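You operate a simulated robot arm through the tools that you are given. There is no shell and no other tool. Be economical: measure what you need, move in short steps, check, and stop when the job is done.

You are at the controls of a simulated robot arm. One attempt, no reset.

TASK
Take the tin from the top of the sample table and put it on top of the packet there.

It is judged by the outcome, as a careful person would: the job done as asked, and still so three seconds after it is handed in. It fails if anything else is knocked over, pushed out of place, dropped, spilled or broken.

THE ROBOT
A 7-joint arm with a two-finger parallel gripper, fixed in place. Base frame: the origin is at the foot of the arm, x ahead of it, y to its left, z up; the work surface is at about z = 0. Lengths are in m, angles in rad, forces in N, time in s.
With the tool pointing down near the work surface it reaches from about 0.24 to 0.62 m from the base axis. Its first joint turns from -1.152 to 1.152 rad. Payload 2.6 kg.
The TCP is the grasp point between the finger pads, 0.03 m short of the fingertips. In the tool frame z runs along the fingers and y along their closing line. Largest opening 0.094 m; finger width 0.028, thickness 0.01; the body of the gripper, 0.05 by 0.096 m, starts 0.055 m behind the TCP.
Orientation is that of the tool frame in the base frame, as a unit quaternion [x, y, z, w]. With the fingers straight down and closing along the base's y, the tool's x points along the base's -x, its y along +y and its z along -z.

THE INTERFACE
- The arm moves only by the tool send_rows. Its argument "rows" is one flat list of numbers, 7 for each row, row after row: the closure, from 0 (fully open) to 1 (shut), then the shift along the tool's x, y, z in m, then the turn, a rotation vector about the tool's x, y, z in rad. In form: [claw, x, y, z, wx, wy, wz, claw, x, y, z, wx, wy, wz, ...]. A call has 1 to 12 rows; each row is the pose to reach, as a shift and turn from the pose commanded when the call began, along the tool's axes at that moment. Each row takes 0.2 s and may step no farther than 0.05 m and 0.15 rad from the row before; otherwise, or with a gripper value out of range, the whole call is refused. Where a pose cannot be reached the arm comes as near as it can. A force on the tool above 40 N (or 10 N above the force at the start of the call, whichever is more), or a blocked arm, ends the call early, and 0.2 s more pass. The fingers move at their own pace (about 0.072 m/s each) and stop on an object; they squeeze with about 21 N. The grip force told is the motor's: it shows also when the fingers shut on nothing. Time passes only in rows, and 0.2 s behind the last, so rows that repeat a pose let the fingers close. It gives the time, the measured TCP pose, the force on the tool (base axes), the opening and the grip force at its end, in the units of the frame above (readings bear some noise), and new pictures: "views" is both (left out), scene, wrist or none.
- Cameras (640 x 400 px; columns grow to the right, rows downward): "scene" is fixed at [0.0479, 0.4383, 0.5723]; the picture's right is [-0.68, -0.73, 0.00], its down [-0.37, 0.34, -0.86] and it looks along [0.63, -0.59, -0.50] (base axes); focal length 332 px, centre (320, 200). "wrist" rides on the gripper at [0.076, 0.014, -0.102] in the tool frame; the picture's right is [-0.18, 0.98, 0.00], its down [-0.75, -0.14, -0.64] and it looks along [-0.63, -0.12, 0.77] (tool axes); focal length 243 px, centre (320, 200). There is no depth. A picture from a camera that has moved, and an enlarged one, comes with that camera's place and axes in the base frame and with its lens.
- inspect(camera, box): a new picture of the part [left, top, right, bottom] of that camera's present view, enlarged. The clock stands still meanwhile.
- close_job(): hands the job in; it is judged then, once.

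Work in short steps. Places have to be worked out from the pictures, the camera data and where the tool is seen: move nearer, look again, correct. Check each grasp and each placing, and mend what went wrong. You have 90 turns and 170 pictures in all, those below and enlarged ones among them. Open the gripper and draw the arm clear of the work before you hand the job in, unless the task says otherwise; then end with one line.

The tools are called after "Emit:" as name(argument=value, ...) on one line, values as JSON. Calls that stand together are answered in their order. send_rows: Moves the arm, as the interface text tells. Its arguments: {"type":"object","properties":{"rows":{"type":"array","items":{"type":"number"}},"views":{"type":"string","enum":["both","scene","wrist","none"]}},"required":["rows"]} The other tools are called the same way: inspect (camera, box) takes an enlarged picture of a part of a camera's view; close_job () hands the job in.

At the start:

```text
time_s: 0.0
tcp_pos: [0.4056, 0.008, 0.3443]
tcp_rot: [0.001, 1.0, 0.0, 0.001]
wrist_force: [-0.5, -0.1, 0.3]
gripper_width: 0.0941
grasp_force: 0.1
```

scene: 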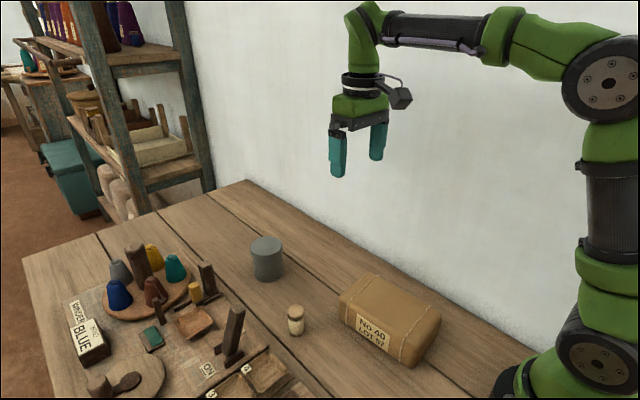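
wrist: 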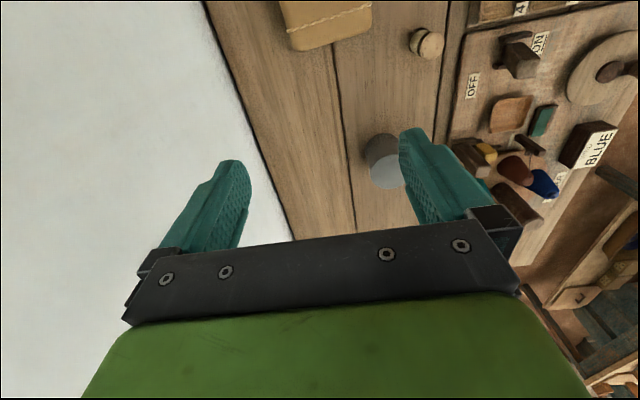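

The tin looks like the grey cylinder near (0.59, 0.11), and the packet is the brown parcel nearer the base. I'll enlarge both to measure them.

Emit:
inspect(camera="scene", box=[220, 210, 460, 380])

Emit:
inspect(camera="wrist", box=[260, 0, 480, 200])

```text
2.35 times, centred on (340, 295) of scene
camera zoom: at [0.0479, 0.4383, 0.5723], right [-0.68, -0.73, 0.0], down [-0.37, 0.34, -0.86], along [0.63, -0.59, -0.5], focal length 782 px, centre (273, -24)
```

zoom: 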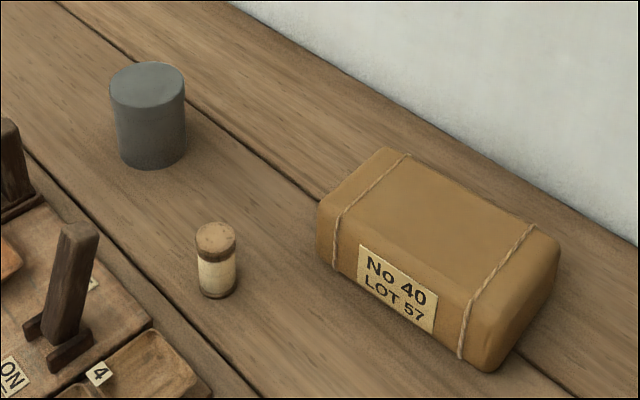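

```text
2.00 times, centred on (370, 100) of wrist
camera zoom: at [0.3296, 0.0204, 0.4482], right [0.18, 0.98, 0.0], down [0.75, -0.14, 0.64], along [0.63, -0.12, -0.77], focal length 485 px, centre (220, 400)
```

zoom: 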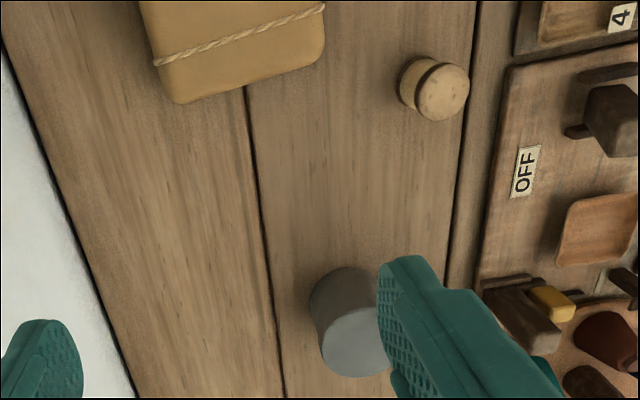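

The tin is about 0.077 m across and 0.084 m tall, centred near (0.59, 0.10). The packet top is at about z = 0.072, centred near (0.295, 0.024). I'll move above the tin, stopping well clear of it.

Emit:
send_rows(rows=[0, -0.03, 0.0155, 0.02, 0, 0, 0, 0, -0.06, 0.031, 0.045, 0, 0, 0, 0, -0.09, 0.0465, 0.07, 0, 0, 0, 0, -0.12, 0.062, 0.095, 0, 0, 0, 0, -0.15, 0.0775, 0.12, 0, 0, 0, 0, -0.18, 0.093, 0.14, 0, 0, 0, 0, -0.18, 0.093, 0.14, 0, 0, 0])

```text
time_s: 1.6
tcp_pos: [0.5843, 0.0991, 0.2045]
tcp_rot: [-0.001, 1.0, -0.001, 0.0]
wrist_force: [0.1, -0.6, 0.3]
gripper_width: 0.0939
grasp_force: 0.1
camera wrist: at [0.5081, 0.112, 0.3085], right [0.18, 0.98, 0.0], down [0.75, -0.14, 0.64], along [0.63, -0.12, -0.77], focal length 243 px, centre (320, 200)
```

scene: 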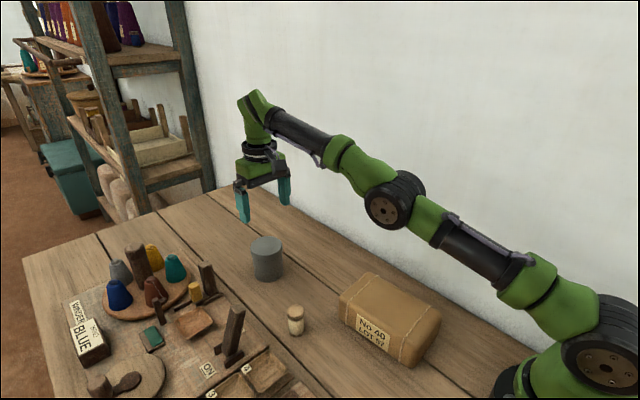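
wrist: 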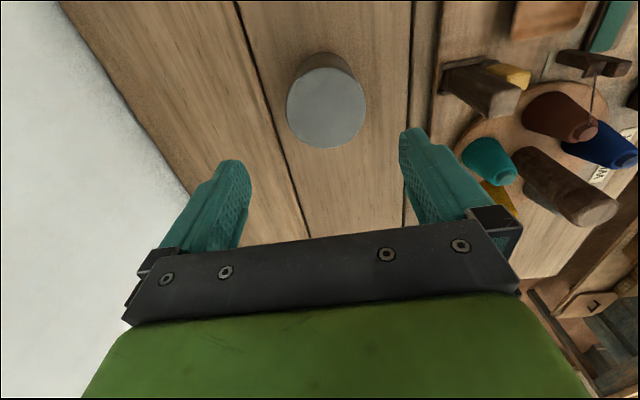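

From overhead, the tin centre comes out at (0.585, 0.1035). I'll shift about 4 mm in y, go down until the fingertips are just above the tin top, and check.

Emit:
send_rows(rows=[0, -0.002, 0.0045, 0.03, 0, 0, 0, 0, -0.002, 0.0045, 0.06, 0, 0, 0, 0, -0.002, 0.0045, 0.081, 0, 0, 0, 0, -0.002, 0.0045, 0.081, 0, 0, 0])

```text
time_s: 2.6
tcp_pos: [0.5888, 0.1044, 0.1224]
tcp_rot: [0.0, 1.0, 0.0, 0.0]
wrist_force: [-0.2, 0.1, 0.1]
gripper_width: 0.0939
grasp_force: 0.2
camera wrist: at [0.5126, 0.1179, 0.226], right [0.18, 0.98, 0.0], down [0.75, -0.14, 0.64], along [0.63, -0.12, -0.77], focal length 243 px, centre (320, 200)
```

scene: 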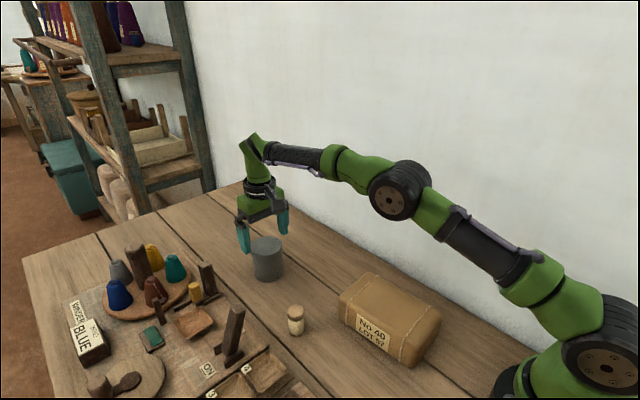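
wrist: 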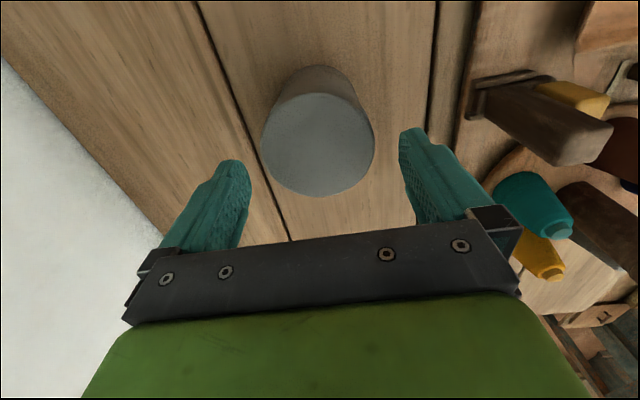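

The estimate holds at (0.584, 0.1036). I'll correct x by -4 mm and go down around the tin to TCP z ≈ 0.056, leaving the fingers open.

Emit:
send_rows(rows=[0, 0.0045, -0.0008, 0.0, 0, 0, 0, 0, 0.0045, -0.0008, 0.025, 0, 0, 0, 0, 0.0045, -0.0008, 0.048, 0, 0, 0, 0, 0.0045, -0.0008, 0.066, 0, 0, 0, 0, 0.0045, -0.0008, 0.066, 0, 0, 0])

```text
time_s: 3.8
tcp_pos: [0.5843, 0.1043, 0.0562]
tcp_rot: [0.0, 1.0, 0.0, 0.0]
wrist_force: [0.0, -0.5, 0.6]
gripper_width: 0.0939
grasp_force: 0.0
camera wrist: at [0.5078, 0.1168, 0.1604], right [0.18, 0.98, 0.0], down [0.75, -0.14, 0.64], along [0.63, -0.12, -0.77], focal length 243 px, centre (320, 200)
```

scene: 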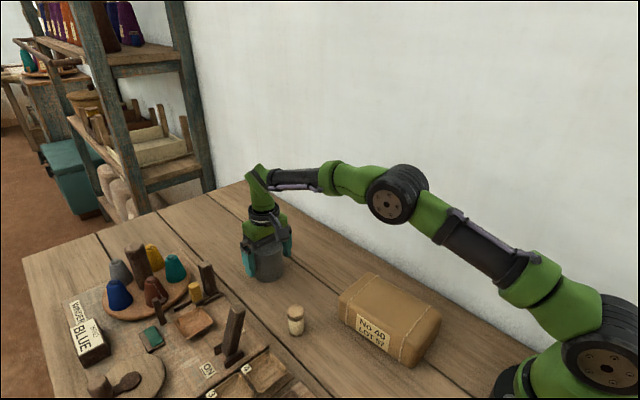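
wrist: 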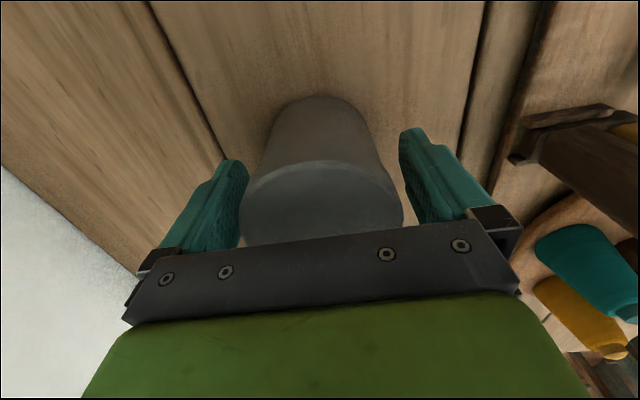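

The tin sits between the fingers with clearance on both sides. Now I'll close the gripper.

Emit:
send_rows(rows=[1, 0, 0, 0, 0, 0, 0, 1, 0, 0, 0, 0, 0, 0, 1, 0, 0, 0, 0, 0, 0, 1, 0, 0, 0, 0, 0, 0], views="wrist")

```text
time_s: 4.8
tcp_pos: [0.5835, 0.1037, 0.0574]
tcp_rot: [0.001, 1.0, 0.0, 0.0]
wrist_force: [0.6, -0.4, -0.6]
gripper_width: 0.0735
grasp_force: 20.2
camera wrist: at [0.5078, 0.1168, 0.1606], right [0.18, 0.98, 0.0], down [0.75, -0.14, 0.64], along [0.63, -0.12, -0.77], focal length 243 px, centre (320, 200)
```

wrist: 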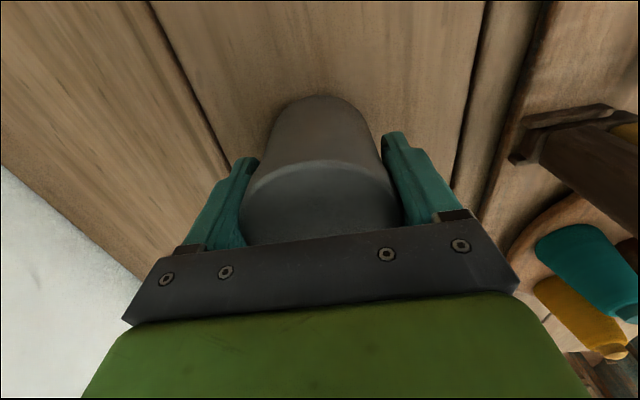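

The fingers are holding at 0.0735 m with 20 N. I'll lift straight up slowly.

Emit:
send_rows(rows=[1, 0, 0, -0.015, 0, 0, 0, 1, 0, 0, -0.04, 0, 0, 0, 1, 0, 0, -0.075, 0, 0, 0, 1, 0, 0, -0.11, 0, 0, 0, 1, 0, 0, -0.14, 0, 0, 0, 1, 0, 0, -0.15, 0, 0, 0, 1, 0, 0, -0.15, 0, 0, 0])

```text
time_s: 6.4
tcp_pos: [0.5824, 0.1044, 0.2061]
tcp_rot: [-0.001, 1.0, 0.0, 0.001]
wrist_force: [0.4, 0.6, -0.4]
gripper_width: 0.0733
grasp_force: 20.6
camera wrist: at [0.5067, 0.1175, 0.31], right [0.18, 0.98, 0.0], down [0.75, -0.14, 0.64], along [0.63, -0.12, -0.77], focal length 243 px, centre (320, 200)
```

scene: 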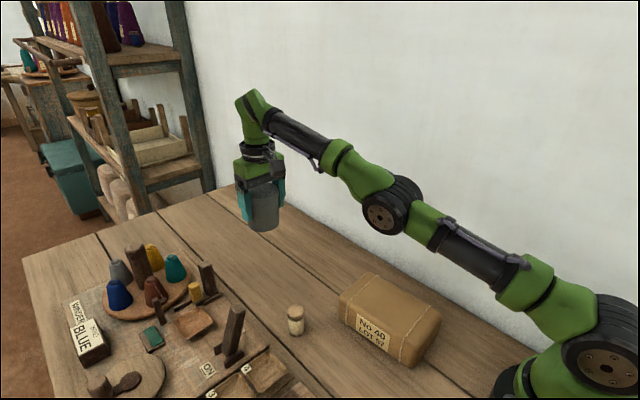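
wrist: 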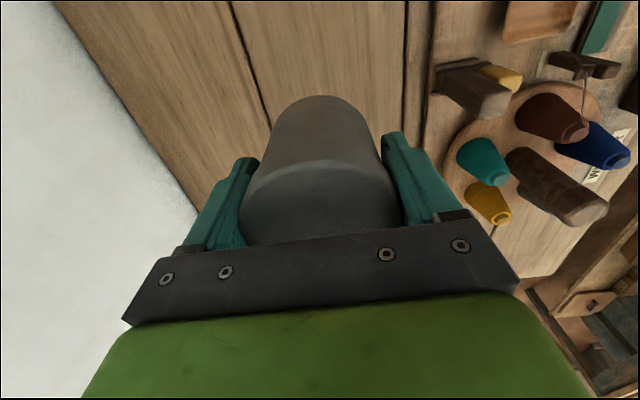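

The tin is firmly held, with its underside near z = 0.15. I'll carry it at this height to above the packet.

Emit:
send_rows(rows=[1, 0.02, -0.006, 0, 0, 0, 0, 1, 0.055, -0.016, 0, 0, 0, 0, 1, 0.095, -0.027, 0, 0, 0, 0, 1, 0.135, -0.038, 0, 0, 0, 0, 1, 0.175, -0.049, 0, 0, 0, 0, 1, 0.215, -0.06, 0, 0, 0, 0, 1, 0.25, -0.07, 0, 0, 0, 0, 1, 0.275, -0.077, 0, 0, 0, 0, 1, 0.2875, -0.08, 0, 0, 0, 0, 1, 0.2875, -0.08, 0, 0, 0, 0, 1, 0.2875, -0.08, 0, 0, 0, 0])

```text
time_s: 8.8
tcp_pos: [0.5485, 0.0674, 0.2954]
tcp_rot: [-0.001, 1.0, 0.0, -0.001]
wrist_force: [-0.6, 0.1, -0.9]
gripper_width: 0.0736
grasp_force: 20.9
out of reach, approached as far as the arm can: row 1, 2, 3, 4, 5, 6, 7, 8, 9, 10, 11
camera wrist: at [0.4732, 0.0805, 0.4], right [0.18, 0.98, 0.0], down [0.75, -0.14, 0.64], along [0.63, -0.12, -0.77], focal length 243 px, centre (320, 200)
```

scene: 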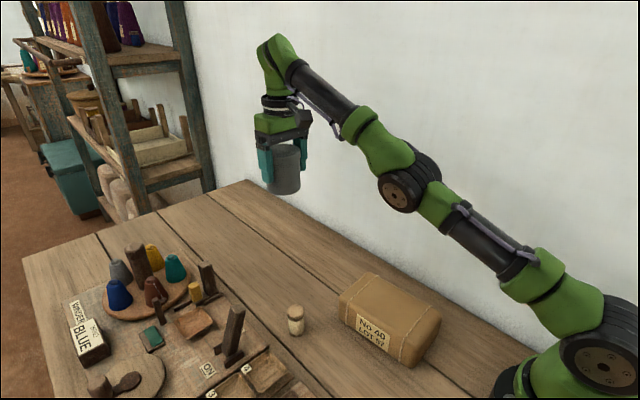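
wrist: 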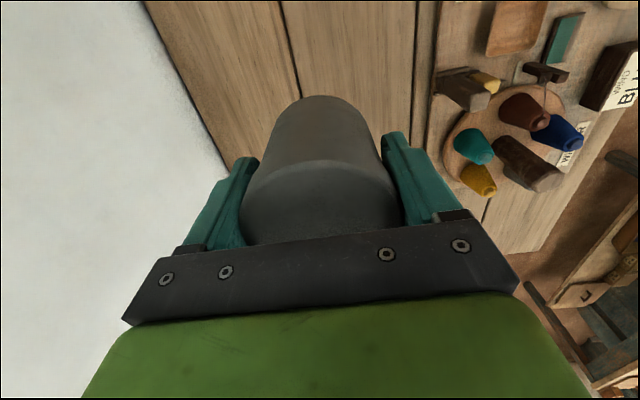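

The arm stopped short at (0.549, 0.067, 0.295), above the path, and the tin is still held. I'll send a single hold row to see which pose it now treats as commanded.

Emit:
send_rows(rows=[1, 0, 0, 0, 0, 0, 0], views="none")

```text
time_s: 9.2
tcp_pos: [0.5506, 0.0676, 0.2973]
tcp_rot: [0.0, 1.0, 0.0, 0.0]
wrist_force: [0.9, 0.3, -1.0]
gripper_width: 0.0736
grasp_force: 21.1
```

Hold keeps it where it is. I'll try a small move inward in pure x to see how the arm responds.

Emit:
send_rows(rows=[1, 0.02, 0, 0, 0, 0, 0, 1, 0.04, 0, 0, 0, 0, 0], views="none")

```text
time_s: 9.8
tcp_pos: [0.5451, 0.0677, 0.304]
tcp_rot: [0.0, 1.0, 0.0, 0.0]
wrist_force: [-0.1, 0.7, -1.1]
gripper_width: 0.0734
grasp_force: 21.0
out of reach, approached as far as the arm can: row 1, 2
```

Moving inward only turns into moving up, so some joint seems to be at a limit in this configuration. I'll try rising first, then moving inward toward the start pose, which was reachable.

Emit:
send_rows(rows=[1, 0, 0, -0.03, 0, 0, 0, 1, 0.01, -0.005, -0.045, 0, 0, 0, 1, 0.03, -0.015, -0.045, 0, 0, 0, 1, 0.05, -0.02, -0.045, 0, 0, 0], views="scene")

```text
time_s: 10.8
tcp_pos: [0.4951, 0.0473, 0.346]
tcp_rot: [-0.001, 1.0, 0.0, 0.001]
wrist_force: [-0.4, -0.6, -1.2]
gripper_width: 0.0735
grasp_force: 20.9
out of reach, approached as far as the arm can: row 1, 2
```

scene: 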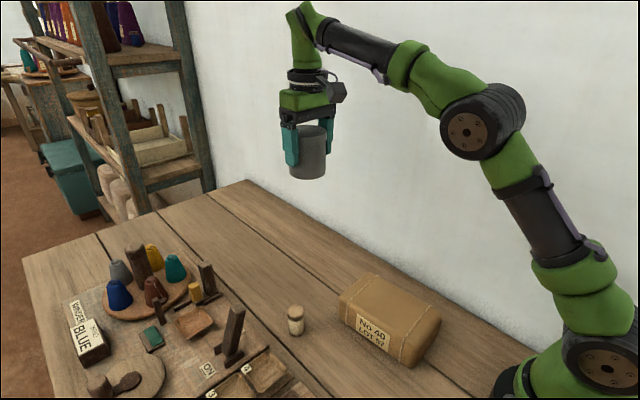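

That freed it: the arm is at (0.495, 0.047, 0.346) with the tin held. I'll continue inward at this height toward the packet in shorter calls.

Emit:
send_rows(rows=[1, 0.025, -0.003, 0, 0, 0, 0, 1, 0.055, -0.007, 0, 0, 0, 0, 1, 0.085, -0.011, 0, 0, 0, 0, 1, 0.11, -0.014, 0, 0, 0, 0, 1, 0.125, -0.016, 0, 0, 0, 0, 1, 0.125, -0.016, 0, 0, 0, 0])

```text
time_s: 12.2
tcp_pos: [0.3717, 0.0314, 0.3452]
tcp_rot: [0.0, 1.0, 0.0, 0.0]
wrist_force: [1.0, -0.2, -0.3]
gripper_width: 0.0735
grasp_force: 21.2
camera wrist: at [0.2947, 0.0448, 0.4483], right [0.18, 0.98, 0.0], down [0.75, -0.14, 0.64], along [0.63, -0.12, -0.77], focal length 243 px, centre (320, 200)
```

scene: 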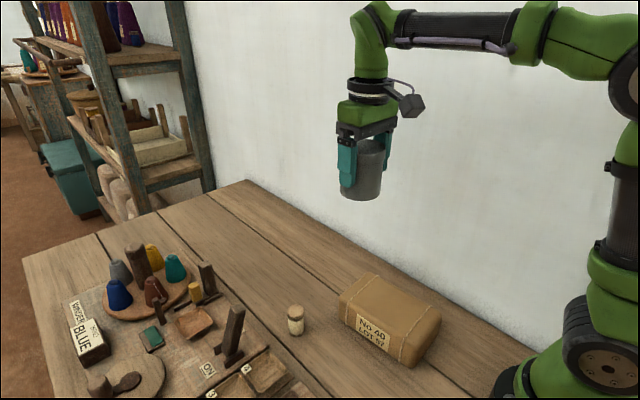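
wrist: 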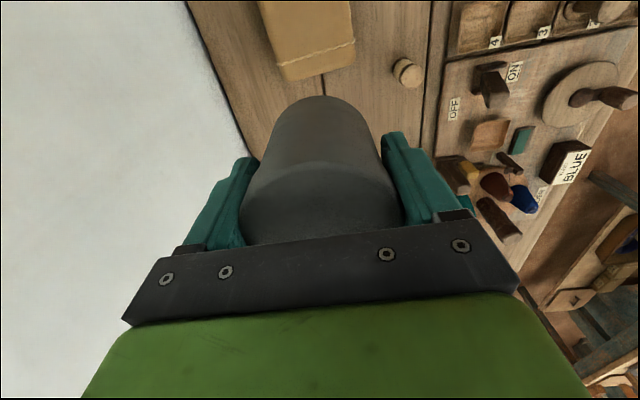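

The wrist view puts the packet's centreline at y ≈ 0.025 near x = 0.295, in line with the scene estimate. I'll move over it and go down partway to z ≈ 0.22.

Emit:
send_rows(rows=[1, 0.02, -0.002, 0.01, 0, 0, 0, 1, 0.045, -0.004, 0.035, 0, 0, 0, 1, 0.065, -0.0055, 0.065, 0, 0, 0, 1, 0.0777, -0.0065, 0.095, 0, 0, 0, 1, 0.0777, -0.0065, 0.125, 0, 0, 0, 1, 0.0777, -0.0065, 0.125, 0, 0, 0])

```text
time_s: 13.6
tcp_pos: [0.2949, 0.0268, 0.2177]
tcp_rot: [0.0, 1.0, 0.0, 0.001]
wrist_force: [-0.7, 0.0, -0.9]
gripper_width: 0.0735
grasp_force: 20.9
camera wrist: at [0.2185, 0.04, 0.321], right [0.18, 0.98, 0.0], down [0.75, -0.14, 0.64], along [0.63, -0.12, -0.77], focal length 243 px, centre (320, 200)
```

scene: 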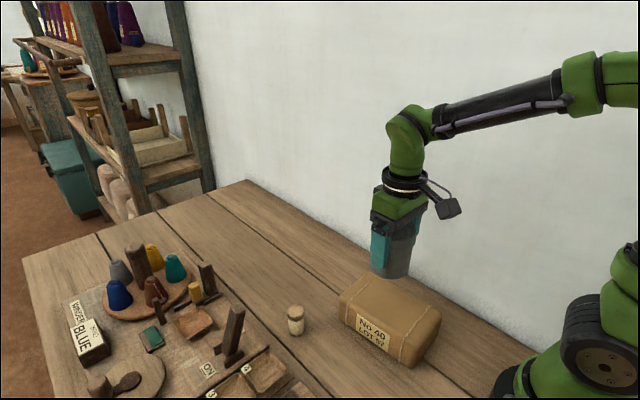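
wrist: 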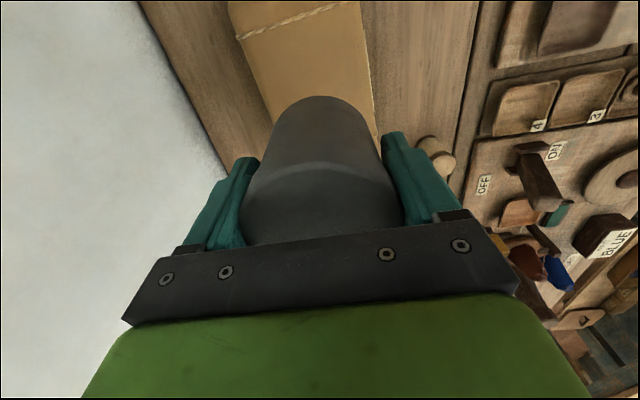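

The tin is centred over the packet and between the two twines. I'll go down to z ≈ 0.145, about 15 mm above the expected contact, and check.

Emit:
send_rows(rows=[1, 0, -0.001, 0.025, 0, 0, 0, 1, 0, -0.001, 0.05, 0, 0, 0, 1, 0, -0.001, 0.07, 0, 0, 0, 1, 0, -0.001, 0.07, 0, 0, 0], views="none")

Emit:
inspect(camera="scene", box=[300, 200, 480, 380])

```text
time_s: 14.6
tcp_pos: [0.2934, 0.024, 0.1492]
tcp_rot: [0.0, 1.0, 0.0, 0.001]
wrist_force: [0.7, 0.3, -0.8]
gripper_width: 0.0734
grasp_force: 20.9
```

```text
2.22 times, centred on (390, 290) of scene
camera zoom: at [0.0479, 0.4383, 0.5723], right [-0.68, -0.73, 0.0], down [-0.37, 0.34, -0.86], along [0.63, -0.59, -0.5], focal length 739 px, centre (164, 0)
```

zoom: 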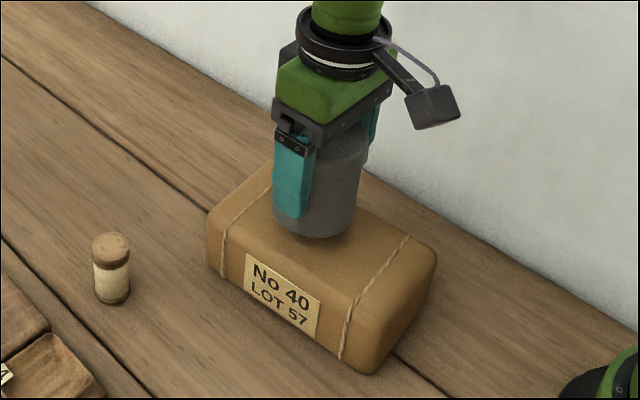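

The tin is centred over the packet. I'll lower it slowly in small steps and watch the vertical force.

Emit:
send_rows(rows=[1, 0, 0, 0.005, 0, 0, 0, 1, 0, 0, 0.009, 0, 0, 0, 1, 0, 0, 0.012, 0, 0, 0, 1, 0, 0, 0.014, 0, 0, 0], views="none")

Emit:
inspect(camera="scene", box=[330, 220, 450, 340])

```text
time_s: 15.6
tcp_pos: [0.2931, 0.0236, 0.1338]
tcp_rot: [0.0, 1.0, 0.001, -0.001]
wrist_force: [0.7, 0.7, -1.1]
gripper_width: 0.0736
grasp_force: 21.1
```

```text
3.33 times, centred on (390, 280) of scene
camera zoom: at [0.0479, 0.4383, 0.5723], right [-0.68, -0.73, 0.0], down [-0.37, 0.34, -0.86], along [0.63, -0.59, -0.5], focal length 1108 px, centre (87, -67)
```

zoom: 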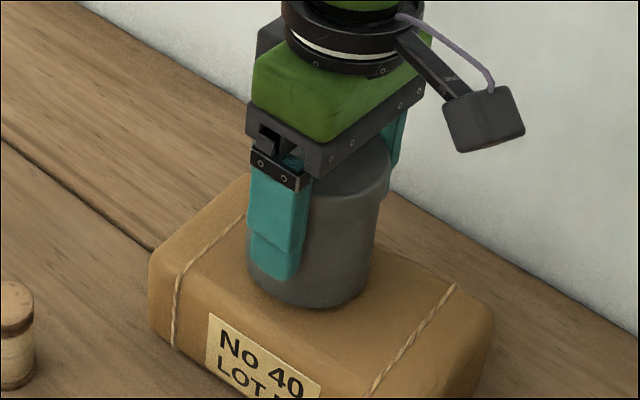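

There's no contact force yet, so I'll continue in 1.5 mm steps.

Emit:
send_rows(rows=[1, 0, 0, 0.0015, 0, 0, 0, 1, 0, 0, 0.003, 0, 0, 0, 1, 0, 0, 0.0045, 0, 0, 0], views="none")

```text
time_s: 16.4
tcp_pos: [0.2929, 0.0242, 0.1301]
tcp_rot: [0.001, 1.0, 0.001, 0.001]
wrist_force: [0.2, 0.9, -0.8]
gripper_width: 0.0736
grasp_force: 20.7
```

Emit:
send_rows(rows=[1, 0, 0, 0.0015, 0, 0, 0, 1, 0, 0, 0.003, 0, 0, 0], views="none")

Emit:
inspect(camera="scene", box=[350, 250, 430, 330])

```text
time_s: 17.0
tcp_pos: [0.2932, 0.0235, 0.1271]
tcp_rot: [0.0, 1.0, 0.0, 0.0]
wrist_force: [0.4, 0.7, -0.3]
gripper_width: 0.0731
grasp_force: 21.1
```

```text
5.00 times, centred on (390, 290) of scene
camera zoom: at [0.0479, 0.4383, 0.5723], right [-0.68, -0.73, 0.0], down [-0.37, 0.34, -0.86], along [0.63, -0.59, -0.5], focal length 1662 px, centre (-30, -250)
```

zoom: 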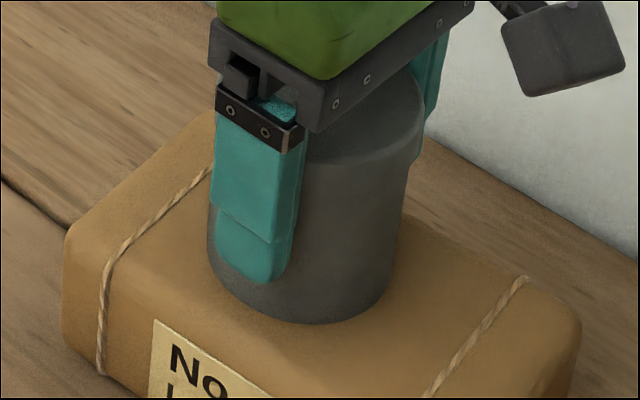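

It looks very close to contact, but the force isn't clear. I'll go on in 1 mm steps.

Emit:
send_rows(rows=[1, 0, 0, 0.001, 0, 0, 0, 1, 0, 0, 0.002, 0, 0, 0], views="none")

```text
time_s: 17.6
tcp_pos: [0.2937, 0.0239, 0.126]
tcp_rot: [0.0, 1.0, 0.0, 0.002]
wrist_force: [-2.2, 0.3, 13.8]
gripper_width: 0.0733
grasp_force: 21.2
```

Contact: 14 N upward. I'll ease back half a millimetre and open the gripper.

Emit:
send_rows(rows=[1, 0, 0, -0.0006, 0, 0, 0, 0.15, 0, 0, -0.0006, 0, 0, 0, 0, 0, 0, -0.0006, 0, 0, 0, 0, 0, 0, -0.0006, 0, 0, 0, 0, 0, 0, -0.0006, 0, 0, 0])

```text
time_s: 18.8
tcp_pos: [0.2926, 0.0229, 0.1258]
tcp_rot: [0.0, 1.0, 0.001, 0.0]
wrist_force: [0.1, -0.5, 0.0]
gripper_width: 0.094
grasp_force: 0.1
camera wrist: at [0.2171, 0.0366, 0.2285], right [0.18, 0.98, 0.0], down [0.75, -0.14, 0.64], along [0.63, -0.12, -0.77], focal length 243 px, centre (320, 200)
```

scene: 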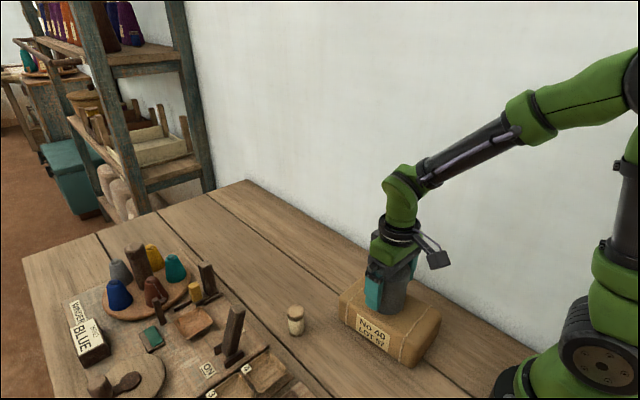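
wrist: 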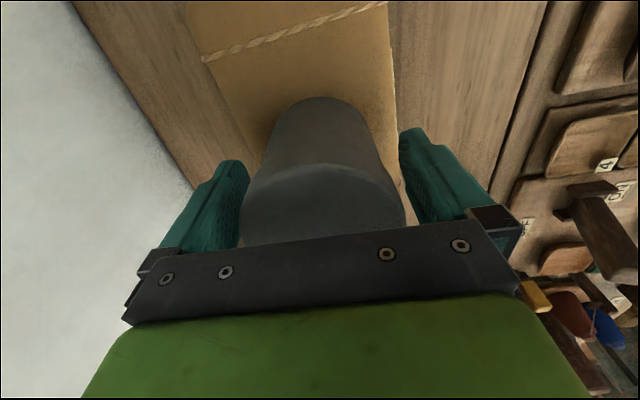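

The tin has been released and stands upright, with both fingers clear. I'll lift straight up in a short step first, so I can catch any reach deviation.

Emit:
send_rows(rows=[0, 0, 0, -0.012, 0, 0, 0, 0, 0, 0, -0.03, 0, 0, 0, 0, 0, 0, -0.05, 0, 0, 0], views="none")

```text
time_s: 19.6
tcp_pos: [0.2932, 0.0229, 0.1771]
tcp_rot: [0.001, 1.0, 0.0, 0.0]
wrist_force: [0.1, 0.6, 0.2]
gripper_width: 0.0937
grasp_force: 0.2
```

The lift was clean. I'll continue up, then move away from the packet.

Emit:
send_rows(rows=[0, 0, 0, -0.03, 0, 0, 0, 0, 0, 0, -0.06, 0, 0, 0, 0, 0, 0, -0.09, 0, 0, 0, 0, -0.03, 0, -0.12, 0, 0, 0, 0, -0.065, 0, -0.14, 0, 0, 0, 0, -0.1, 0, -0.16, 0, 0, 0, 0, -0.1, 0, -0.16, 0, 0, 0])

Emit:
inspect(camera="scene", box=[260, 220, 460, 380])

```text
time_s: 21.2
tcp_pos: [0.3934, 0.0222, 0.3357]
tcp_rot: [0.0, 1.0, 0.0, 0.0]
wrist_force: [0.0, 0.1, 0.5]
gripper_width: 0.094
grasp_force: 0.1
camera wrist: at [0.3173, 0.0352, 0.4388], right [0.18, 0.98, 0.0], down [0.75, -0.14, 0.64], along [0.63, -0.12, -0.77], focal length 243 px, centre (320, 200)
```

scene: 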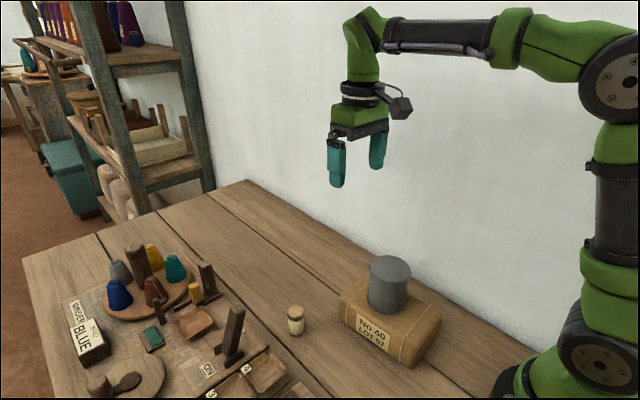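
wrist: 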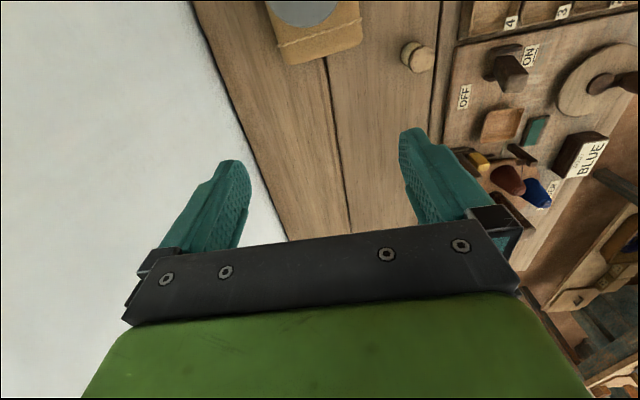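

```text
2.50 times, centred on (360, 300) of scene
camera zoom: at [0.0479, 0.4383, 0.5723], right [-0.68, -0.73, 0.0], down [-0.37, 0.34, -0.86], along [0.63, -0.59, -0.5], focal length 831 px, centre (220, -50)
```

zoom: 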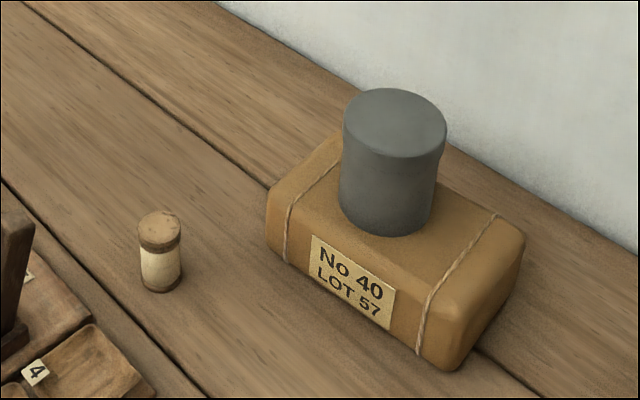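

The tin stands upright and centred on the packet. Nothing else has moved, and the arm is clear with the gripper open, so I'm handing the job in.

Emit:
close_job()

```text
The job is handed in.
```

The tin is on top of the packet, upright and centred; nothing else was disturbed, and the job is handed in.
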